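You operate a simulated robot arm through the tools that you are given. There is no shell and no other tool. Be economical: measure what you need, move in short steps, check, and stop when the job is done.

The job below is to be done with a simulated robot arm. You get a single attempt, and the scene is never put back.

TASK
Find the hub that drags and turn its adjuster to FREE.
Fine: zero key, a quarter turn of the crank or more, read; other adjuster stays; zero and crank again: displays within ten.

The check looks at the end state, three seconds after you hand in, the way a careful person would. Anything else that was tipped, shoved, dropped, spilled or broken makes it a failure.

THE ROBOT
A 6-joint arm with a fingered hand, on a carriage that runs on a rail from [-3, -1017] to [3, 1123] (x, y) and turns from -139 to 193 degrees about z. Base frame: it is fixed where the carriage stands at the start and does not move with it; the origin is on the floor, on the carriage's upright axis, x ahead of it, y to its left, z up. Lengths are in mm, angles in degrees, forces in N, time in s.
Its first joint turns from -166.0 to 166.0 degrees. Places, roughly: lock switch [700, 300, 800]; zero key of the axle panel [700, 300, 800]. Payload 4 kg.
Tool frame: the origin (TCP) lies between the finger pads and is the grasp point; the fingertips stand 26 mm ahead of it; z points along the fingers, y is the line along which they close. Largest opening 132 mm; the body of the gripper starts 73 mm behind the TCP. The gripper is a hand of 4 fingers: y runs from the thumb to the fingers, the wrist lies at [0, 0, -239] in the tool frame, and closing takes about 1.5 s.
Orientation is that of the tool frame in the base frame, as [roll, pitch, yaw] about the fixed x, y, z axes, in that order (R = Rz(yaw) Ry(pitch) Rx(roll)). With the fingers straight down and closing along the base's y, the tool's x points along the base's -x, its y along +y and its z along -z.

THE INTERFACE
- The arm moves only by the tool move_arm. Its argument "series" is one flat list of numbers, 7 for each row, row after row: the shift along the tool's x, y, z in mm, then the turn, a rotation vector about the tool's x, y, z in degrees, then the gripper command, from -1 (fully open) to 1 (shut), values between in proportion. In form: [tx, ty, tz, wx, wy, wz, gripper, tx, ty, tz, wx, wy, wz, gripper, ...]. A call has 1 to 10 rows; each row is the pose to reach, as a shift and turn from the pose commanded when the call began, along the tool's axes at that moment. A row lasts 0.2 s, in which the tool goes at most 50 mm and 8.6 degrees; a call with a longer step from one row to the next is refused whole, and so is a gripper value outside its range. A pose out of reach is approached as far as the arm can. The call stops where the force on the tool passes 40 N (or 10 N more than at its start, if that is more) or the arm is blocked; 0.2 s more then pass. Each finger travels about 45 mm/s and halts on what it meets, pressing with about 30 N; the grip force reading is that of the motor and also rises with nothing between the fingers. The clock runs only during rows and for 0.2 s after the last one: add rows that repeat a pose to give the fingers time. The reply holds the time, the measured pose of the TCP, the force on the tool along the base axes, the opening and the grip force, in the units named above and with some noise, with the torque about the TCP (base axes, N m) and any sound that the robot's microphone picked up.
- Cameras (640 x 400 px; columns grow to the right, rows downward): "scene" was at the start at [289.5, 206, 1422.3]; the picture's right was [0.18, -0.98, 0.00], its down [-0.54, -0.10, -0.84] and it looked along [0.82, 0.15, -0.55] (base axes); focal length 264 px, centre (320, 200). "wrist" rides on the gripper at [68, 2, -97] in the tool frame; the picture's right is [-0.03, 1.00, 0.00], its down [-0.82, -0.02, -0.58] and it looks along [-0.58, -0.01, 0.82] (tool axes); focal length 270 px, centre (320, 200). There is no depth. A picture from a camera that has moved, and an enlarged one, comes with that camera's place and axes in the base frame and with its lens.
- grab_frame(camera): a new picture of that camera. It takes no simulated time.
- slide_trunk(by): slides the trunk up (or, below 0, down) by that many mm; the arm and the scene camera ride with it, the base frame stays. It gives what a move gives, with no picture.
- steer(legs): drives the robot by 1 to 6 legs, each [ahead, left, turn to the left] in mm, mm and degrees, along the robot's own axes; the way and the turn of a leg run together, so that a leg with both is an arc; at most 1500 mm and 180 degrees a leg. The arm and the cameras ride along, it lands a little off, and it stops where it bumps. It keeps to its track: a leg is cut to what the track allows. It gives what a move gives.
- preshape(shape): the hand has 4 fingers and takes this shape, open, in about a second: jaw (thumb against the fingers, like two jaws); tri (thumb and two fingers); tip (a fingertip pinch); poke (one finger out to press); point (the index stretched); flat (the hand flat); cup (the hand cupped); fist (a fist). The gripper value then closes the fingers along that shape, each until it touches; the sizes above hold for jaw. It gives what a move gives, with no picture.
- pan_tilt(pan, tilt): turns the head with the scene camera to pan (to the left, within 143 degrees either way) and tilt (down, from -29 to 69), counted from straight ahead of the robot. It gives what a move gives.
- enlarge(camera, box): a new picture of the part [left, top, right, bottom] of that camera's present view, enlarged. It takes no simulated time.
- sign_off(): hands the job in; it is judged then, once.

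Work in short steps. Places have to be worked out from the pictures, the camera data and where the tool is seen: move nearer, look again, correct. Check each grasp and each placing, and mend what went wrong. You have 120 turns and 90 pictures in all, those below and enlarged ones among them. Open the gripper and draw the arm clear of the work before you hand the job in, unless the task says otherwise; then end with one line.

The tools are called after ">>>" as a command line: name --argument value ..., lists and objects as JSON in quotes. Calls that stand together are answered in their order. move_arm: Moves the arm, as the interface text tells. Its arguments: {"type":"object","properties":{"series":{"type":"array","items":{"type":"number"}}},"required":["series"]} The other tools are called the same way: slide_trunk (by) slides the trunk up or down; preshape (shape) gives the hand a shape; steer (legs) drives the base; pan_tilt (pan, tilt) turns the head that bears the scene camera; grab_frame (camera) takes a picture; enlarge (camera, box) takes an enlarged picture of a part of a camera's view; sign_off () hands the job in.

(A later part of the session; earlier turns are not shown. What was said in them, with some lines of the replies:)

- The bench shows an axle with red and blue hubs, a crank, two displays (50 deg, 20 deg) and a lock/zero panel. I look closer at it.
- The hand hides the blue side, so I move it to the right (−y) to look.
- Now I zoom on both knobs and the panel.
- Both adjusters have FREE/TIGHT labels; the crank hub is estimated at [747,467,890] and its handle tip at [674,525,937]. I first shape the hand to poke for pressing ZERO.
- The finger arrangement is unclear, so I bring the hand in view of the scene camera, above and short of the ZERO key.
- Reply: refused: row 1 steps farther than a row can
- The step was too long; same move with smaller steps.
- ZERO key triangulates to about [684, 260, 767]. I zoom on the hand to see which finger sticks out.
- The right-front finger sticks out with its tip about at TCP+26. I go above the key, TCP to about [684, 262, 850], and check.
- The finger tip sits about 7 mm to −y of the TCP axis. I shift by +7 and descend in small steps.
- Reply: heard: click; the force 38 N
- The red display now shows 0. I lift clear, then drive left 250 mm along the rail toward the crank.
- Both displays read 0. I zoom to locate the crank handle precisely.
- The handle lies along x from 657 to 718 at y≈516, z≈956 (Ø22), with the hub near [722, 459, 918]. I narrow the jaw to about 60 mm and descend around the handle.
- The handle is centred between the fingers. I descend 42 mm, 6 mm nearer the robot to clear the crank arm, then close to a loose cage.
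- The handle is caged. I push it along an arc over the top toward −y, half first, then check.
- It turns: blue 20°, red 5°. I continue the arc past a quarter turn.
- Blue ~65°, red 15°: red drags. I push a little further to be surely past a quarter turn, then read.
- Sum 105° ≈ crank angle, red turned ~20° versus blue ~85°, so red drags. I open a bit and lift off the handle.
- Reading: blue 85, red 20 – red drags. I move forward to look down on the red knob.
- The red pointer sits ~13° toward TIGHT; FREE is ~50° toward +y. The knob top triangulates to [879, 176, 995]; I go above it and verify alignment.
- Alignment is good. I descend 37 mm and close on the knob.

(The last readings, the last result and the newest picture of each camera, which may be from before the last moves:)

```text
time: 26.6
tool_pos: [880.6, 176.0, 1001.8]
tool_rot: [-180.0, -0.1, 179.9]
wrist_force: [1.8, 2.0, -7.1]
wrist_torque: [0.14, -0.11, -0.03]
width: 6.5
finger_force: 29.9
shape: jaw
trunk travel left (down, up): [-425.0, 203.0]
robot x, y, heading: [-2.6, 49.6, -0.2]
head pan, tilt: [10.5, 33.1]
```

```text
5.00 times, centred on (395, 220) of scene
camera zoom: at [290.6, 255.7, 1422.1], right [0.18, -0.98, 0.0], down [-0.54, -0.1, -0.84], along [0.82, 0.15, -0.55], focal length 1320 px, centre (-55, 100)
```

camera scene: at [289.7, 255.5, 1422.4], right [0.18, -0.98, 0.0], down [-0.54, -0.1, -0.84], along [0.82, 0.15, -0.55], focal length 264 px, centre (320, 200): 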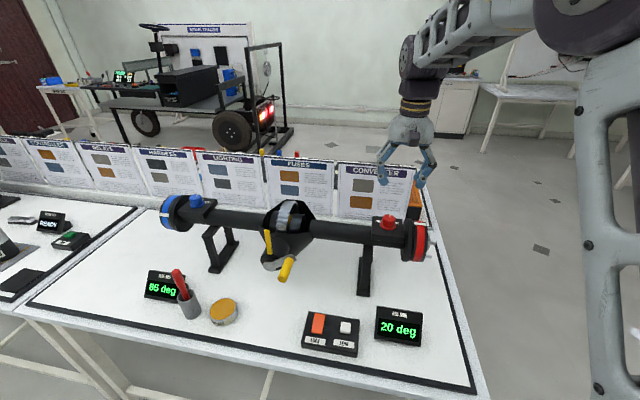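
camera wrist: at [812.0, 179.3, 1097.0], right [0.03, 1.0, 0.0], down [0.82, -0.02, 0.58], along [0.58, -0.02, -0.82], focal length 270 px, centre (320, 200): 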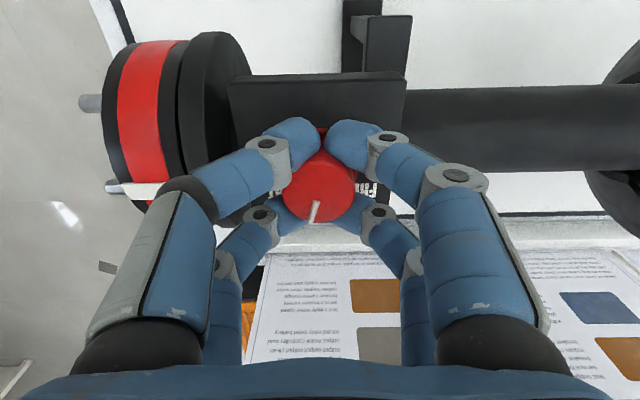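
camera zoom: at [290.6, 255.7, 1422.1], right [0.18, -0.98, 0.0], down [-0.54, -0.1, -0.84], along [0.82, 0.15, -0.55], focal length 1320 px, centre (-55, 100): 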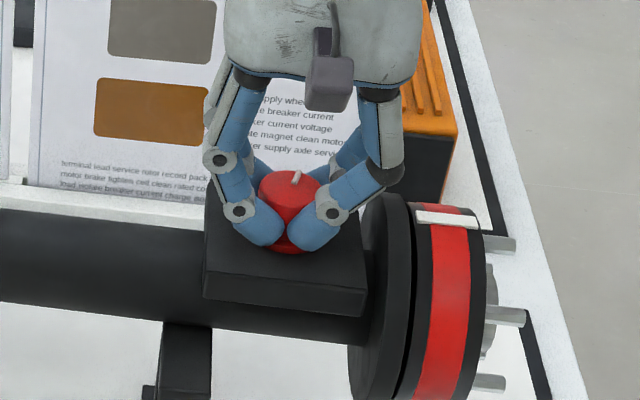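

Firm four-finger grip on the knob. I turn it counter-clockwise from above (toward FREE) by 56°, then look.

>>> move_arm --series '[0, 0, 0, 0, 0, -8, 1, 0, 0, 0, 0, 0, -16, 1, 0, 0, 0, 0, 0, -24, 1, 0, 0, 0, 0, 0, -32, 1, 0, 0, 0, 0, 0, -40, 1, 0, 0, 0, 0, 0, -48, 1, 0, 0, 0, 0, 0, -56, 1]'

>>> grab_frame --camera "wrist"

>>> enlarge --camera "scene" --box '[350, 180, 440, 260]'

```text
time: 28.2
tool_pos: [880.3, 176.1, 1001.3]
tool_rot: [-179.9, -0.1, -124.1]
wrist_force: [-2.3, 2.6, -7.5]
wrist_torque: [0.21, 0.11, 0.03]
width: 6.0
finger_force: 29.7
shape: jaw
trunk travel left (down, up): [-425.0, 203.0]
robot x, y, heading: [0.5, 52.6, -0.4]
head pan, tilt: [10.5, 33.1]
```

```text
46 pictures are left
camera wrist: at [840.5, 121.4, 1097.2], right [-0.81, 0.58, 0.0], down [0.47, 0.67, 0.58], along [0.33, 0.47, -0.82], focal length 270 px, centre (320, 200)
```

wrist: 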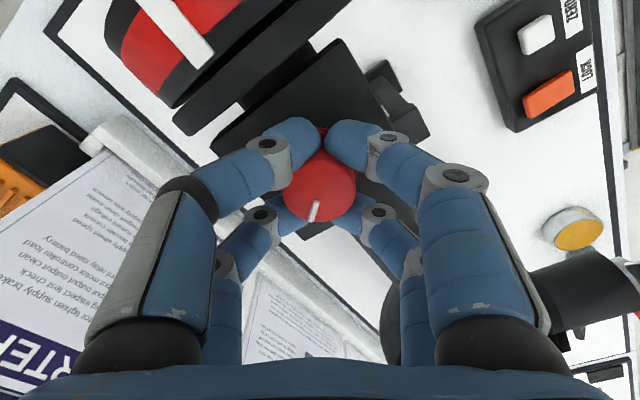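

```text
5.00 times, centred on (395, 220) of scene
camera zoom: at [290.4, 255.6, 1422.2], right [0.18, -0.98, 0.0], down [-0.54, -0.1, -0.84], along [0.82, 0.15, -0.55], focal length 1320 px, centre (-55, 100)
```

zoom: 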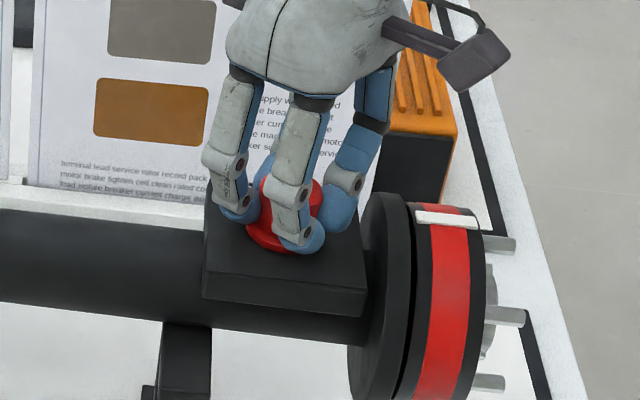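

The knob follows; pointer now ~43° toward FREE with no end stop felt. I turn 8° more and watch the torque.

>>> move_arm --series '[0, 0, 0, 0, 0, -4, 1, 0, 0, 0, 0, 0, -8, 1, 0, 0, 0, 0, 0, -8, 1]'

>>> enlarge --camera "wrist" --box '[240, 100, 400, 240]'

```text
time: 29.0
tool_pos: [880.1, 176.1, 1001.5]
tool_rot: [-179.9, -0.1, -116.0]
wrist_force: [-4.5, 3.4, -10.6]
wrist_torque: [0.18, 0.19, 0.03]
width: 6.0
finger_force: 29.9
shape: jaw
trunk travel left (down, up): [-425.0, 203.0]
robot x, y, heading: [-0.2, 50.9, -0.1]
head pan, tilt: [10.5, 33.1]
```

```text
2.86 times, centred on (320, 170) of wrist
camera zoom: at [848.5, 116.3, 1097.2], right [-0.89, 0.46, 0.0], down [0.38, 0.72, 0.58], along [0.27, 0.51, -0.82], focal length 772 px, centre (320, 286)
```

zoom: 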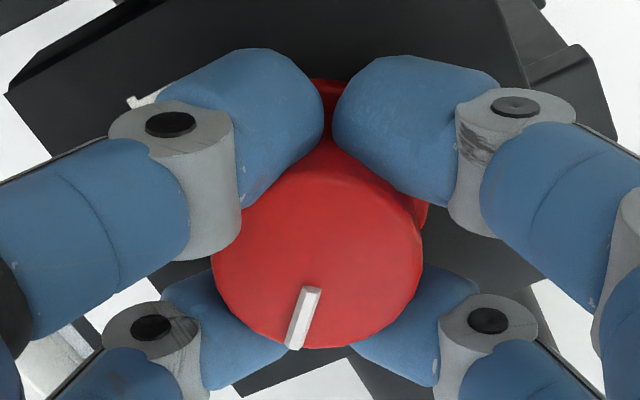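

I release, lift, and check the pointer against the FREE label.

>>> move_arm --series '[0, 0, 0, 0, 0, 0, 0.1, 0, 0, 0, 0, 0, 0, 0.1, 0, 0, 0, 0, 0, 0, 0.1, 0, 0, -20, 0, 0, 0, 0.1, 0, 0, -60, 0, 0, 0, 0.1, 0, 0, -100, 0, 0, 0, 0.1]'

>>> grab_frame --camera "wrist"

>>> enlarge --camera "scene" --box '[360, 200, 440, 260]'

```text
time: 30.4
tool_pos: [880.1, 177.7, 1102.7]
tool_rot: [-179.9, 0.0, -116.3]
wrist_force: [0.0, -0.1, -0.6]
wrist_torque: [-0.02, 0.03, -0.02]
width: 58.9
finger_force: 0.1
shape: jaw
trunk travel left (down, up): [-425.0, 203.0]
robot x, y, heading: [-2.2, 53.2, -0.4]
head pan, tilt: [10.5, 33.1]
```

```text
43 pictures are left
camera wrist: at [848.9, 117.0, 1197.7], right [-0.89, 0.46, 0.0], down [0.38, 0.72, 0.58], along [0.27, 0.51, -0.82], focal length 270 px, centre (320, 200)
```

wrist: 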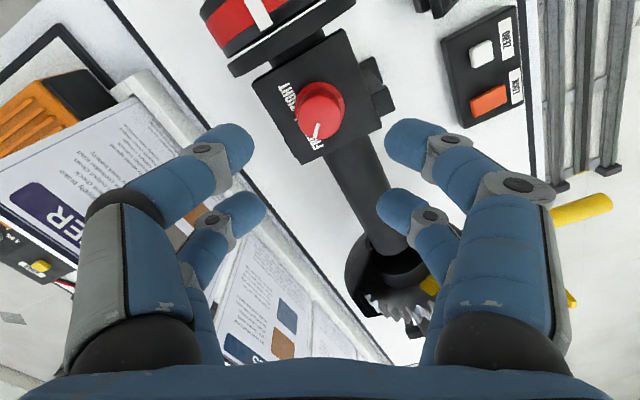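

```text
6.67 times, centred on (400, 230) of scene
camera zoom: at [290.5, 255.5, 1422.2], right [0.18, -0.98, 0.0], down [-0.54, -0.1, -0.84], along [0.82, 0.15, -0.55], focal length 1760 px, centre (-213, 0)
```

zoom: 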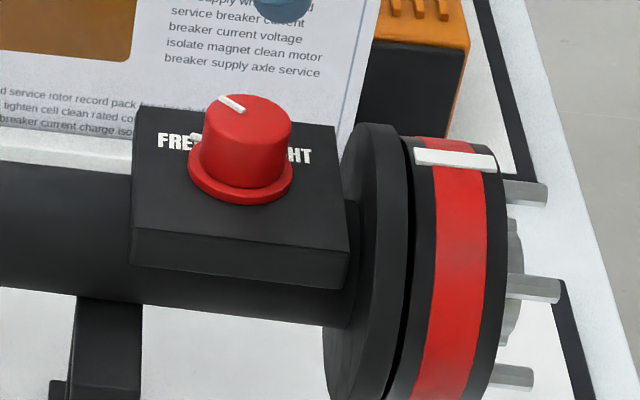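

>>> enlarge --camera "wrist" --box '[260, 50, 380, 170]'

>>> enlarge --camera "scene" --box '[165, 185, 235, 235]'

```text
3.33 times, centred on (320, 110) of wrist
camera zoom: at [848.9, 117.0, 1197.7], right [-0.89, 0.46, 0.0], down [0.38, 0.72, 0.58], along [0.27, 0.51, -0.82], focal length 901 px, centre (320, 500)
```

zoom: 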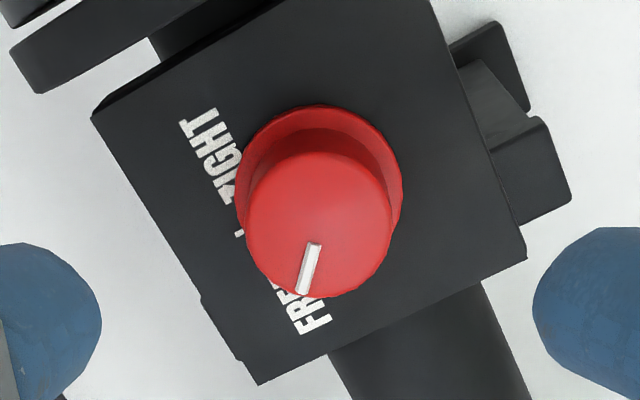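

```text
8.00 times, centred on (200, 210) of scene
camera zoom: at [290.5, 255.5, 1422.2], right [0.18, -0.98, 0.0], down [-0.54, -0.1, -0.84], along [0.82, 0.15, -0.55], focal length 2112 px, centre (1280, 120)
```

zoom: 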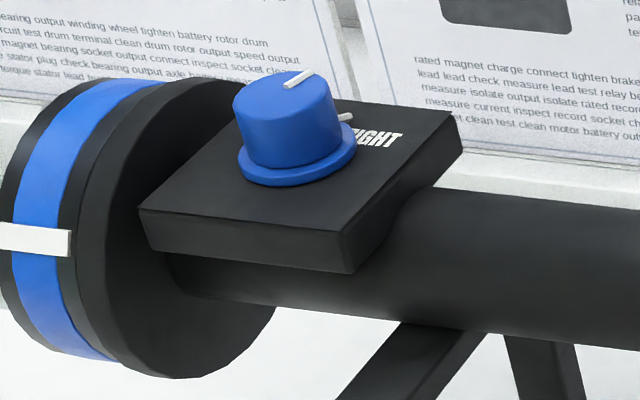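

The pointer is at ~52°, right on FREE (~53°). I raise and rotate the hand back, then go to press ZERO again for verification.

>>> move_arm --series '[0, 0, -10, 0, 0, 8, 0.1, 0, 0, -20, 0, 0, 16, 0.1, 0, 0, -30, 0, 0, 24, 0.1, 0, 0, -30, 0, 0, 32, 0.1, 0, 0, -30, 0, 0, 40, 0.1, 0, 0, -30, 0, 0, 48, 0.1, 0, 0, -30, 0, 0, 56, 0.1, 0, 0, -30, 0, 0, 63.7, 0.1]'

>>> move_arm --series '[32, 14, 0, 0, 0, 0, 0.1, 64, 28, 0, 0, 0, 0, 0.1, 96, 42, 0, 0, 0, 0, 0.1, 128, 56, 0, 0, 0, 0, 0.1, 160, 70, 0, 0, 0, 0, 0.1, 192, 84, 0, 0, 0, 0, 0.1, 197, 90, 40, 0, 0, 0, 0.1, 197, 90, 80, 0, 0, 0, 0.1]'

>>> preshape --shape "poke"

```text
time: 32.2
tool_pos: [879.5, 176.1, 1131.5]
tool_rot: [-179.9, 0.0, -179.9]
wrist_force: [0.7, 0.1, -0.7]
wrist_torque: [0.03, -0.02, 0.01]
width: 59.2
finger_force: 0.0
shape: jaw
trunk travel left (down, up): [-425.0, 203.0]
robot x, y, heading: [1.2, 47.8, 0.0]
head pan, tilt: [10.5, 33.1]
```

```text
time: 34.0
tool_pos: [683.7, 265.6, 1050.8]
tool_rot: [180.0, 0.0, -179.9]
wrist_force: [-0.3, -0.4, -0.5]
wrist_torque: [0.03, -0.02, 0.0]
width: 59.1
finger_force: 0.1
shape: jaw
trunk travel left (down, up): [-425.0, 203.0]
robot x, y, heading: [-1.5, 51.5, -0.4]
head pan, tilt: [10.5, 33.1]
```

```text
time: 34.9
tool_pos: [683.7, 264.9, 1051.0]
tool_rot: [-179.9, 0.0, -180.0]
wrist_force: [0.5, 0.0, 0.0]
wrist_torque: [-0.01, 0.0, -0.01]
width: 0.0
finger_force: 0.1
shape: poke
trunk travel left (down, up): [-425.0, 203.0]
robot x, y, heading: [2.3, 51.8, -0.2]
head pan, tilt: [10.5, 33.1]
```

I descend on ZERO at the same place as before (TCP [683, 268.5, ~808]).

>>> move_arm --series '[1, 3, 45, 0, 0, 0, -1, 1, 3, 90, 0, 0, 0, -1, 1, 3, 135, 0, 0, 0, -1, 1, 3, 180, 0, 0, 0, -1, 1, 3, 215, 0, 0, 0, -1, 1, 3, 228, 0, 0, 0, -1, 1, 3, 236, 0, 0, 0, -1, 1, 3, 240, 0, 0, 0, -1, 1, 3, 243, 0, 0, 0, -1, 1, 3, 245, 0, 0, 0, -1]'

>>> grab_frame --camera "scene"

```text
time: 37.1
tool_pos: [681.4, 266.2, 810.4]
tool_rot: [180.0, 0.0, -179.9]
wrist_force: [-6.2, -8.1, 34.6]
wrist_torque: [-0.16, 0.22, 0.0]
width: 0.1
finger_force: 0.0
shape: poke
trunk travel left (down, up): [-425.0, 203.0]
robot x, y, heading: [-0.2, 52.6, -0.3]
head pan, tilt: [10.5, 33.1]
heard: click
stopped in row 10: the force on the tool passed its limit at 42 N (the readings are from after the stop); the commanded pose is now the measured one
```

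```text
39 pictures are left
camera scene: at [289.3, 254.3, 1422.7], right [0.18, -0.98, 0.0], down [-0.54, -0.1, -0.84], along [0.82, 0.15, -0.55], focal length 264 px, centre (320, 200)
```

scene: 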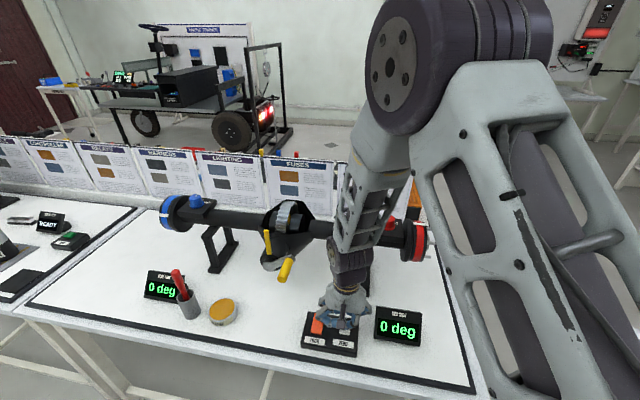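

Both displays are 0. I lift, drive left and go to the handle, now near y≈407, z≈960.

>>> move_arm --series '[0, 0, -40, 0, 0, 0, -1, 0, 0, -85, 0, 0, 0, -1, 0, 0, -130, 0, 0, 0, -1, 0, 0, -175, 0, 0, 0, -1, 0, 0, -220, 0, 0, 0, -1, 0, 0, -255, 0, 0, 0, -1]'

>>> steer --legs '[[0, 140, 0]]'

>>> preshape --shape "jaw"

>>> grab_frame --camera "wrist"

>>> grab_frame --camera "scene"

```text
time: 38.5
tool_pos: [683.2, 267.8, 1061.3]
tool_rot: [-179.9, 0.1, -179.9]
wrist_force: [0.2, -0.1, -0.1]
wrist_torque: [-0.01, 0.02, -0.04]
width: 0.1
finger_force: 0.1
shape: poke
trunk travel left (down, up): [-425.0, 203.0]
robot x, y, heading: [-0.7, 54.1, -0.3]
head pan, tilt: [10.5, 33.1]
```

```text
time: 39.9
tool_pos: [684.2, 406.1, 1063.8]
tool_rot: [180.0, 0.0, -179.9]
wrist_force: [-0.2, -0.3, 0.5]
wrist_torque: [-0.02, 0.0, -0.01]
width: 0.0
finger_force: 0.0
shape: poke
trunk travel left (down, up): [-425.0, 203.0]
robot x, y, heading: [4.0, 185.8, -0.1]
head pan, tilt: [10.5, 33.1]
```

```text
time: 40.8
tool_pos: [683.8, 405.2, 1062.2]
tool_rot: [180.0, 0.0, -179.9]
wrist_force: [-1.0, 0.2, -0.3]
wrist_torque: [0.01, 0.02, 0.01]
width: 131.9
finger_force: 0.1
shape: jaw
trunk travel left (down, up): [-425.0, 203.0]
robot x, y, heading: [-0.5, 189.1, -0.5]
head pan, tilt: [10.5, 33.1]
```

```text
38 pictures are left
camera wrist: at [615.4, 409.1, 1158.3], right [0.02, 1.0, 0.0], down [0.82, -0.02, 0.58], along [0.58, -0.01, -0.82], focal length 270 px, centre (320, 200)
```

wrist: 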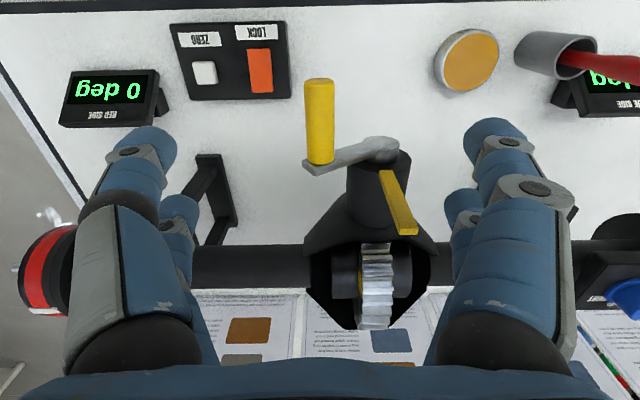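

```text
37 pictures are left
camera scene: at [290.8, 393.8, 1422.3], right [0.18, -0.98, 0.0], down [-0.54, -0.1, -0.84], along [0.82, 0.15, -0.55], focal length 264 px, centre (320, 200)
```

scene: 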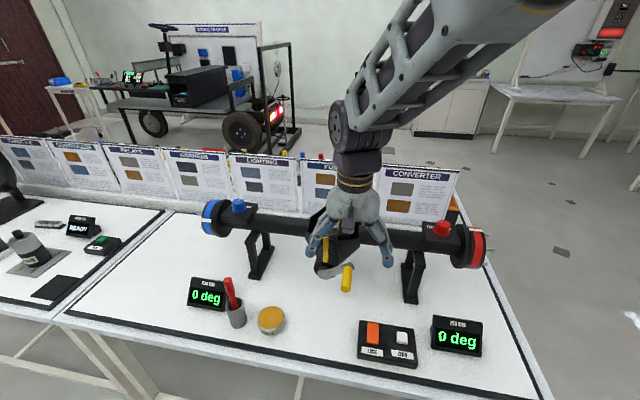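

Handle is at y≈407, z≈961. I narrow the jaw and descend around it, then cage it.

>>> move_arm --series '[11, 2, 0, 0, 0, 0, 0.1, 11, 2, 0, 0, 0, 0, 0.1, 11, 2, 0, 0, 0, 0, 0.1, 11, 2, 0, 0, 0, 0, 0.1, 11, 2, 30, 0, 0, 0, 0.1, 11, 2, 60, 0, 0, 0, 0.1, 11, 2, 80, 0, 0, 0, 0.1, 11, 2, 97, 0, 0, 0, 0.1, 11, 2, 97, 0, 0, 0, 0.5, 11, 2, 97, 0, 0, 0, 0.5]'

>>> grab_frame --camera "wrist"

```text
time: 43.0
tool_pos: [673.5, 408.0, 965.5]
tool_rot: [-179.9, 0.0, -179.8]
wrist_force: [0.3, 0.5, -0.5]
wrist_torque: [0.01, -0.03, 0.01]
width: 33.2
finger_force: 0.1
shape: jaw
trunk travel left (down, up): [-425.0, 203.0]
robot x, y, heading: [1.0, 187.9, -0.3]
head pan, tilt: [10.5, 33.1]
```

```text
36 pictures are left
camera wrist: at [604.8, 411.2, 1061.6], right [0.02, 1.0, 0.0], down [0.82, -0.02, 0.58], along [0.58, -0.01, -0.82], focal length 270 px, centre (320, 200)
```

wrist: 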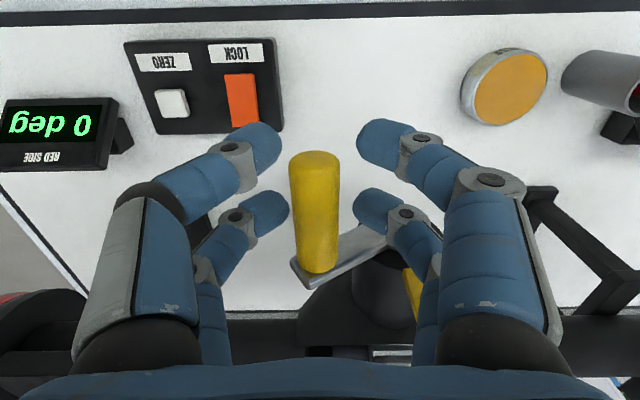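

Caged. I now push the handle back over the top toward +y, over 105°.

>>> move_arm --series '[0, 13, 0, 0, 0, 0, 0.5, 0, 23, -10, 0, 0, 0, 0.5, 0, 35, -17, 0, 0, 0, 0.5, 0, 48, -22, 0, 0, 0, 0.5, 0, 62, -24, 0, 0, 0, 0.5, 0, 77, -23, 0, 0, 0, 0.5, 0, 90, -19, 0, 0, 0, 0.5, 0, 103, -12, 0, 0, 0, 0.5, 0, 114, -3, 0, 0, 0, 0.5, 0, 123, 6, 0, 0, 0, 0.5]'

>>> grab_frame --camera "scene"

>>> grab_frame --camera "wrist"

```text
time: 45.2
tool_pos: [672.2, 532.0, 960.2]
tool_rot: [179.9, 0.1, -179.9]
wrist_force: [-1.4, -1.5, -0.1]
wrist_torque: [-0.01, -0.04, -0.03]
width: 21.0
finger_force: 29.9
shape: jaw
trunk travel left (down, up): [-425.0, 203.0]
robot x, y, heading: [2.1, 191.6, -0.3]
head pan, tilt: [10.5, 33.1]
```

```text
35 pictures are left
camera scene: at [290.7, 393.7, 1422.3], right [0.18, -0.98, 0.0], down [-0.54, -0.1, -0.84], along [0.82, 0.15, -0.55], focal length 264 px, centre (320, 200)
```

scene: 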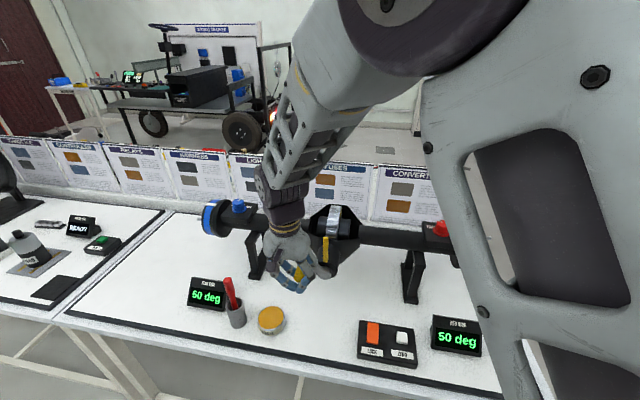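

```text
34 pictures are left
camera wrist: at [604.3, 534.3, 1055.4], right [0.02, 1.0, 0.0], down [0.82, -0.02, 0.58], along [0.58, -0.01, -0.82], focal length 270 px, centre (320, 200)
```

wrist: 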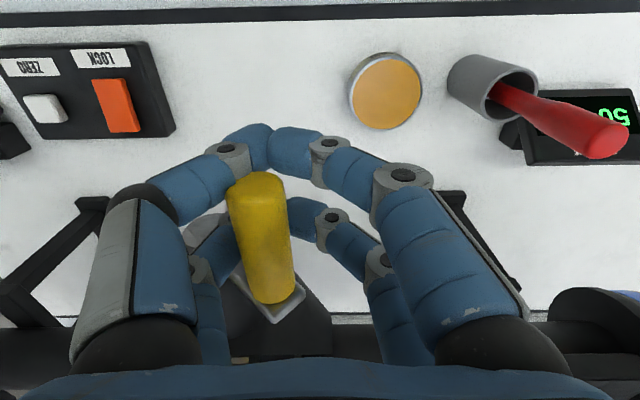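

Displays read about 50 and 50. The fingers have closed on the handle, so I open, then lift off and read closely.

>>> move_arm --series '[0, 0, 0, 0, 0, 0, 0.2, 0, 0, 0, 0, 0, 0, -0.1, 0, 0, 0, 0, 0, 0, -0.1, 0, 0, 0, 0, 0, 0, -0.1, 0, 0, 0, 0, 0, 0, -0.1]'

>>> grab_frame --camera "wrist"

>>> enlarge --camera "scene" --box '[180, 260, 500, 370]'

```text
time: 46.4
tool_pos: [672.3, 531.2, 959.9]
tool_rot: [-180.0, 0.0, -179.9]
wrist_force: [-0.4, -0.2, -0.5]
wrist_torque: [0.0, 0.01, -0.02]
width: 71.9
finger_force: 0.0
shape: jaw
trunk travel left (down, up): [-425.0, 203.0]
robot x, y, heading: [-1.7, 187.2, -0.2]
head pan, tilt: [10.5, 33.1]
```

```text
33 pictures are left
camera wrist: at [604.2, 534.2, 1055.5], right [0.02, 1.0, 0.0], down [0.82, -0.02, 0.58], along [0.58, -0.01, -0.82], focal length 270 px, centre (320, 200)
```

wrist: 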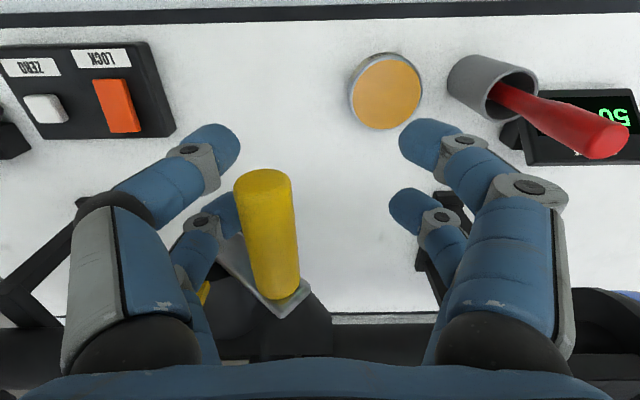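

```text
2.00 times, centred on (340, 315) of scene
camera zoom: at [290.8, 393.8, 1422.3], right [0.18, -0.98, 0.0], down [-0.54, -0.1, -0.84], along [0.82, 0.15, -0.55], focal length 528 px, centre (280, -30)
```

zoom: 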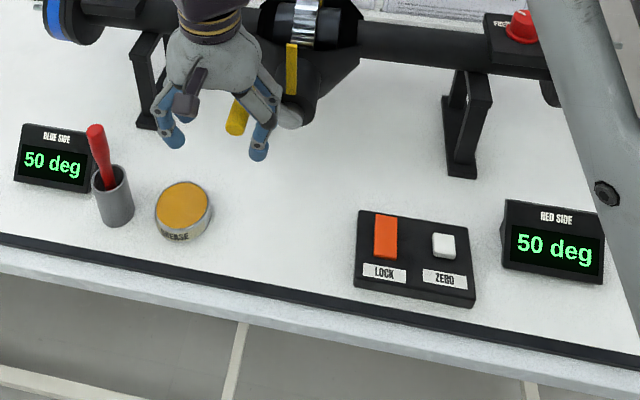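

Blue 50, red 50: equal. I lift clear and draw back, then verify the lock switch and knobs are unchanged.

>>> move_arm --series '[0, -10, 0, 0, 0, 0, -0.1, 0, -10, -30, 0, 0, 0, -0.1, 0, -10, -75, 0, 0, 0, -0.1, 0, -10, -120, 0, 0, 0, -0.1, 0, -10, -165, 0, 0, 0, -0.1, 0, -10, -210, 0, 0, 0, -1, 40, -10, -230, 0, 0, 0, -1, 80, -10, -240, 0, 0, 0, -1, 120, -10, -250, 0, 0, 0, -1]'

>>> grab_frame --camera "scene"

>>> enlarge --camera "scene" --box '[340, 305, 480, 375]'

>>> enlarge --camera "scene" --box '[400, 200, 500, 270]'

```text
time: 48.4
tool_pos: [551.4, 520.7, 1209.2]
tool_rot: [-179.9, -0.1, -179.9]
wrist_force: [0.5, -1.0, -0.9]
wrist_torque: [-0.02, 0.05, 0.02]
width: 131.9
finger_force: 0.0
shape: jaw
trunk travel left (down, up): [-425.0, 203.0]
robot x, y, heading: [0.9, 188.0, -0.3]
head pan, tilt: [10.5, 33.1]
```

```text
31 pictures are left
camera scene: at [291.4, 393.9, 1422.1], right [0.18, -0.98, 0.0], down [-0.54, -0.1, -0.84], along [0.82, 0.15, -0.55], focal length 264 px, centre (320, 200)
```

scene: 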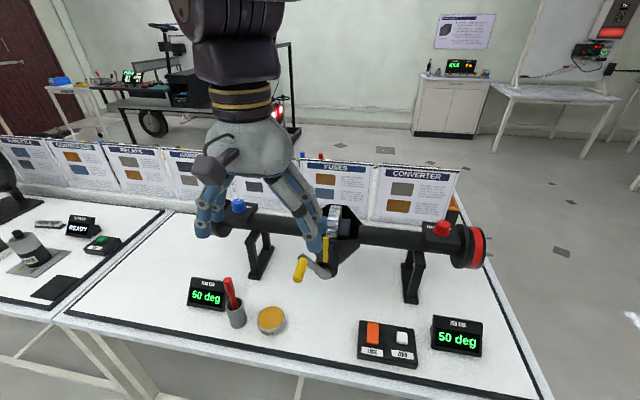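

```text
4.57 times, centred on (410, 340) of scene
camera zoom: at [291.4, 393.9, 1422.1], right [0.18, -0.98, 0.0], down [-0.54, -0.1, -0.84], along [0.82, 0.15, -0.55], focal length 1207 px, centre (-91, -440)
```

zoom: 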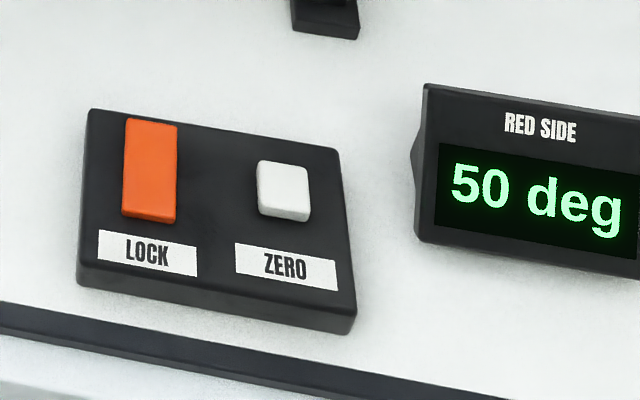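

```text
5.71 times, centred on (450, 235) of scene
camera zoom: at [291.4, 393.9, 1422.1], right [0.18, -0.98, 0.0], down [-0.54, -0.1, -0.84], along [0.82, 0.15, -0.55], focal length 1508 px, centre (-423, 0)
```

zoom: 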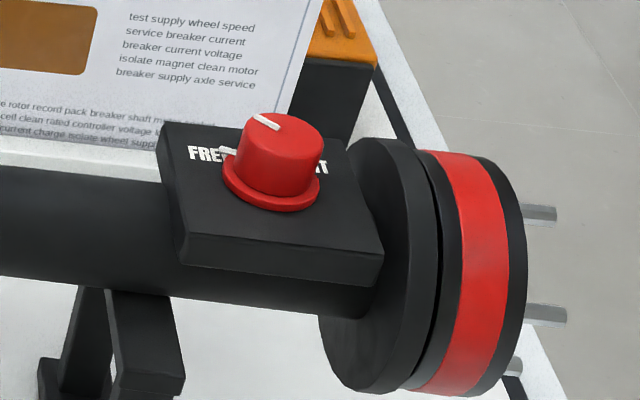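

Displays are equal (50/50), the lock switch and blue adjuster are unchanged, the red pointer is at FREE, and the arm is clear with the hand open. I hand in.

>>> sign_off

```text
The job is handed in.
```

The red hub was the one dragging (red 20°, blue 85° on the first crank). I turned its adjuster to FREE, and after zeroing and cranking about 100° again both displays read 50°; I did not touch the blue adjuster.
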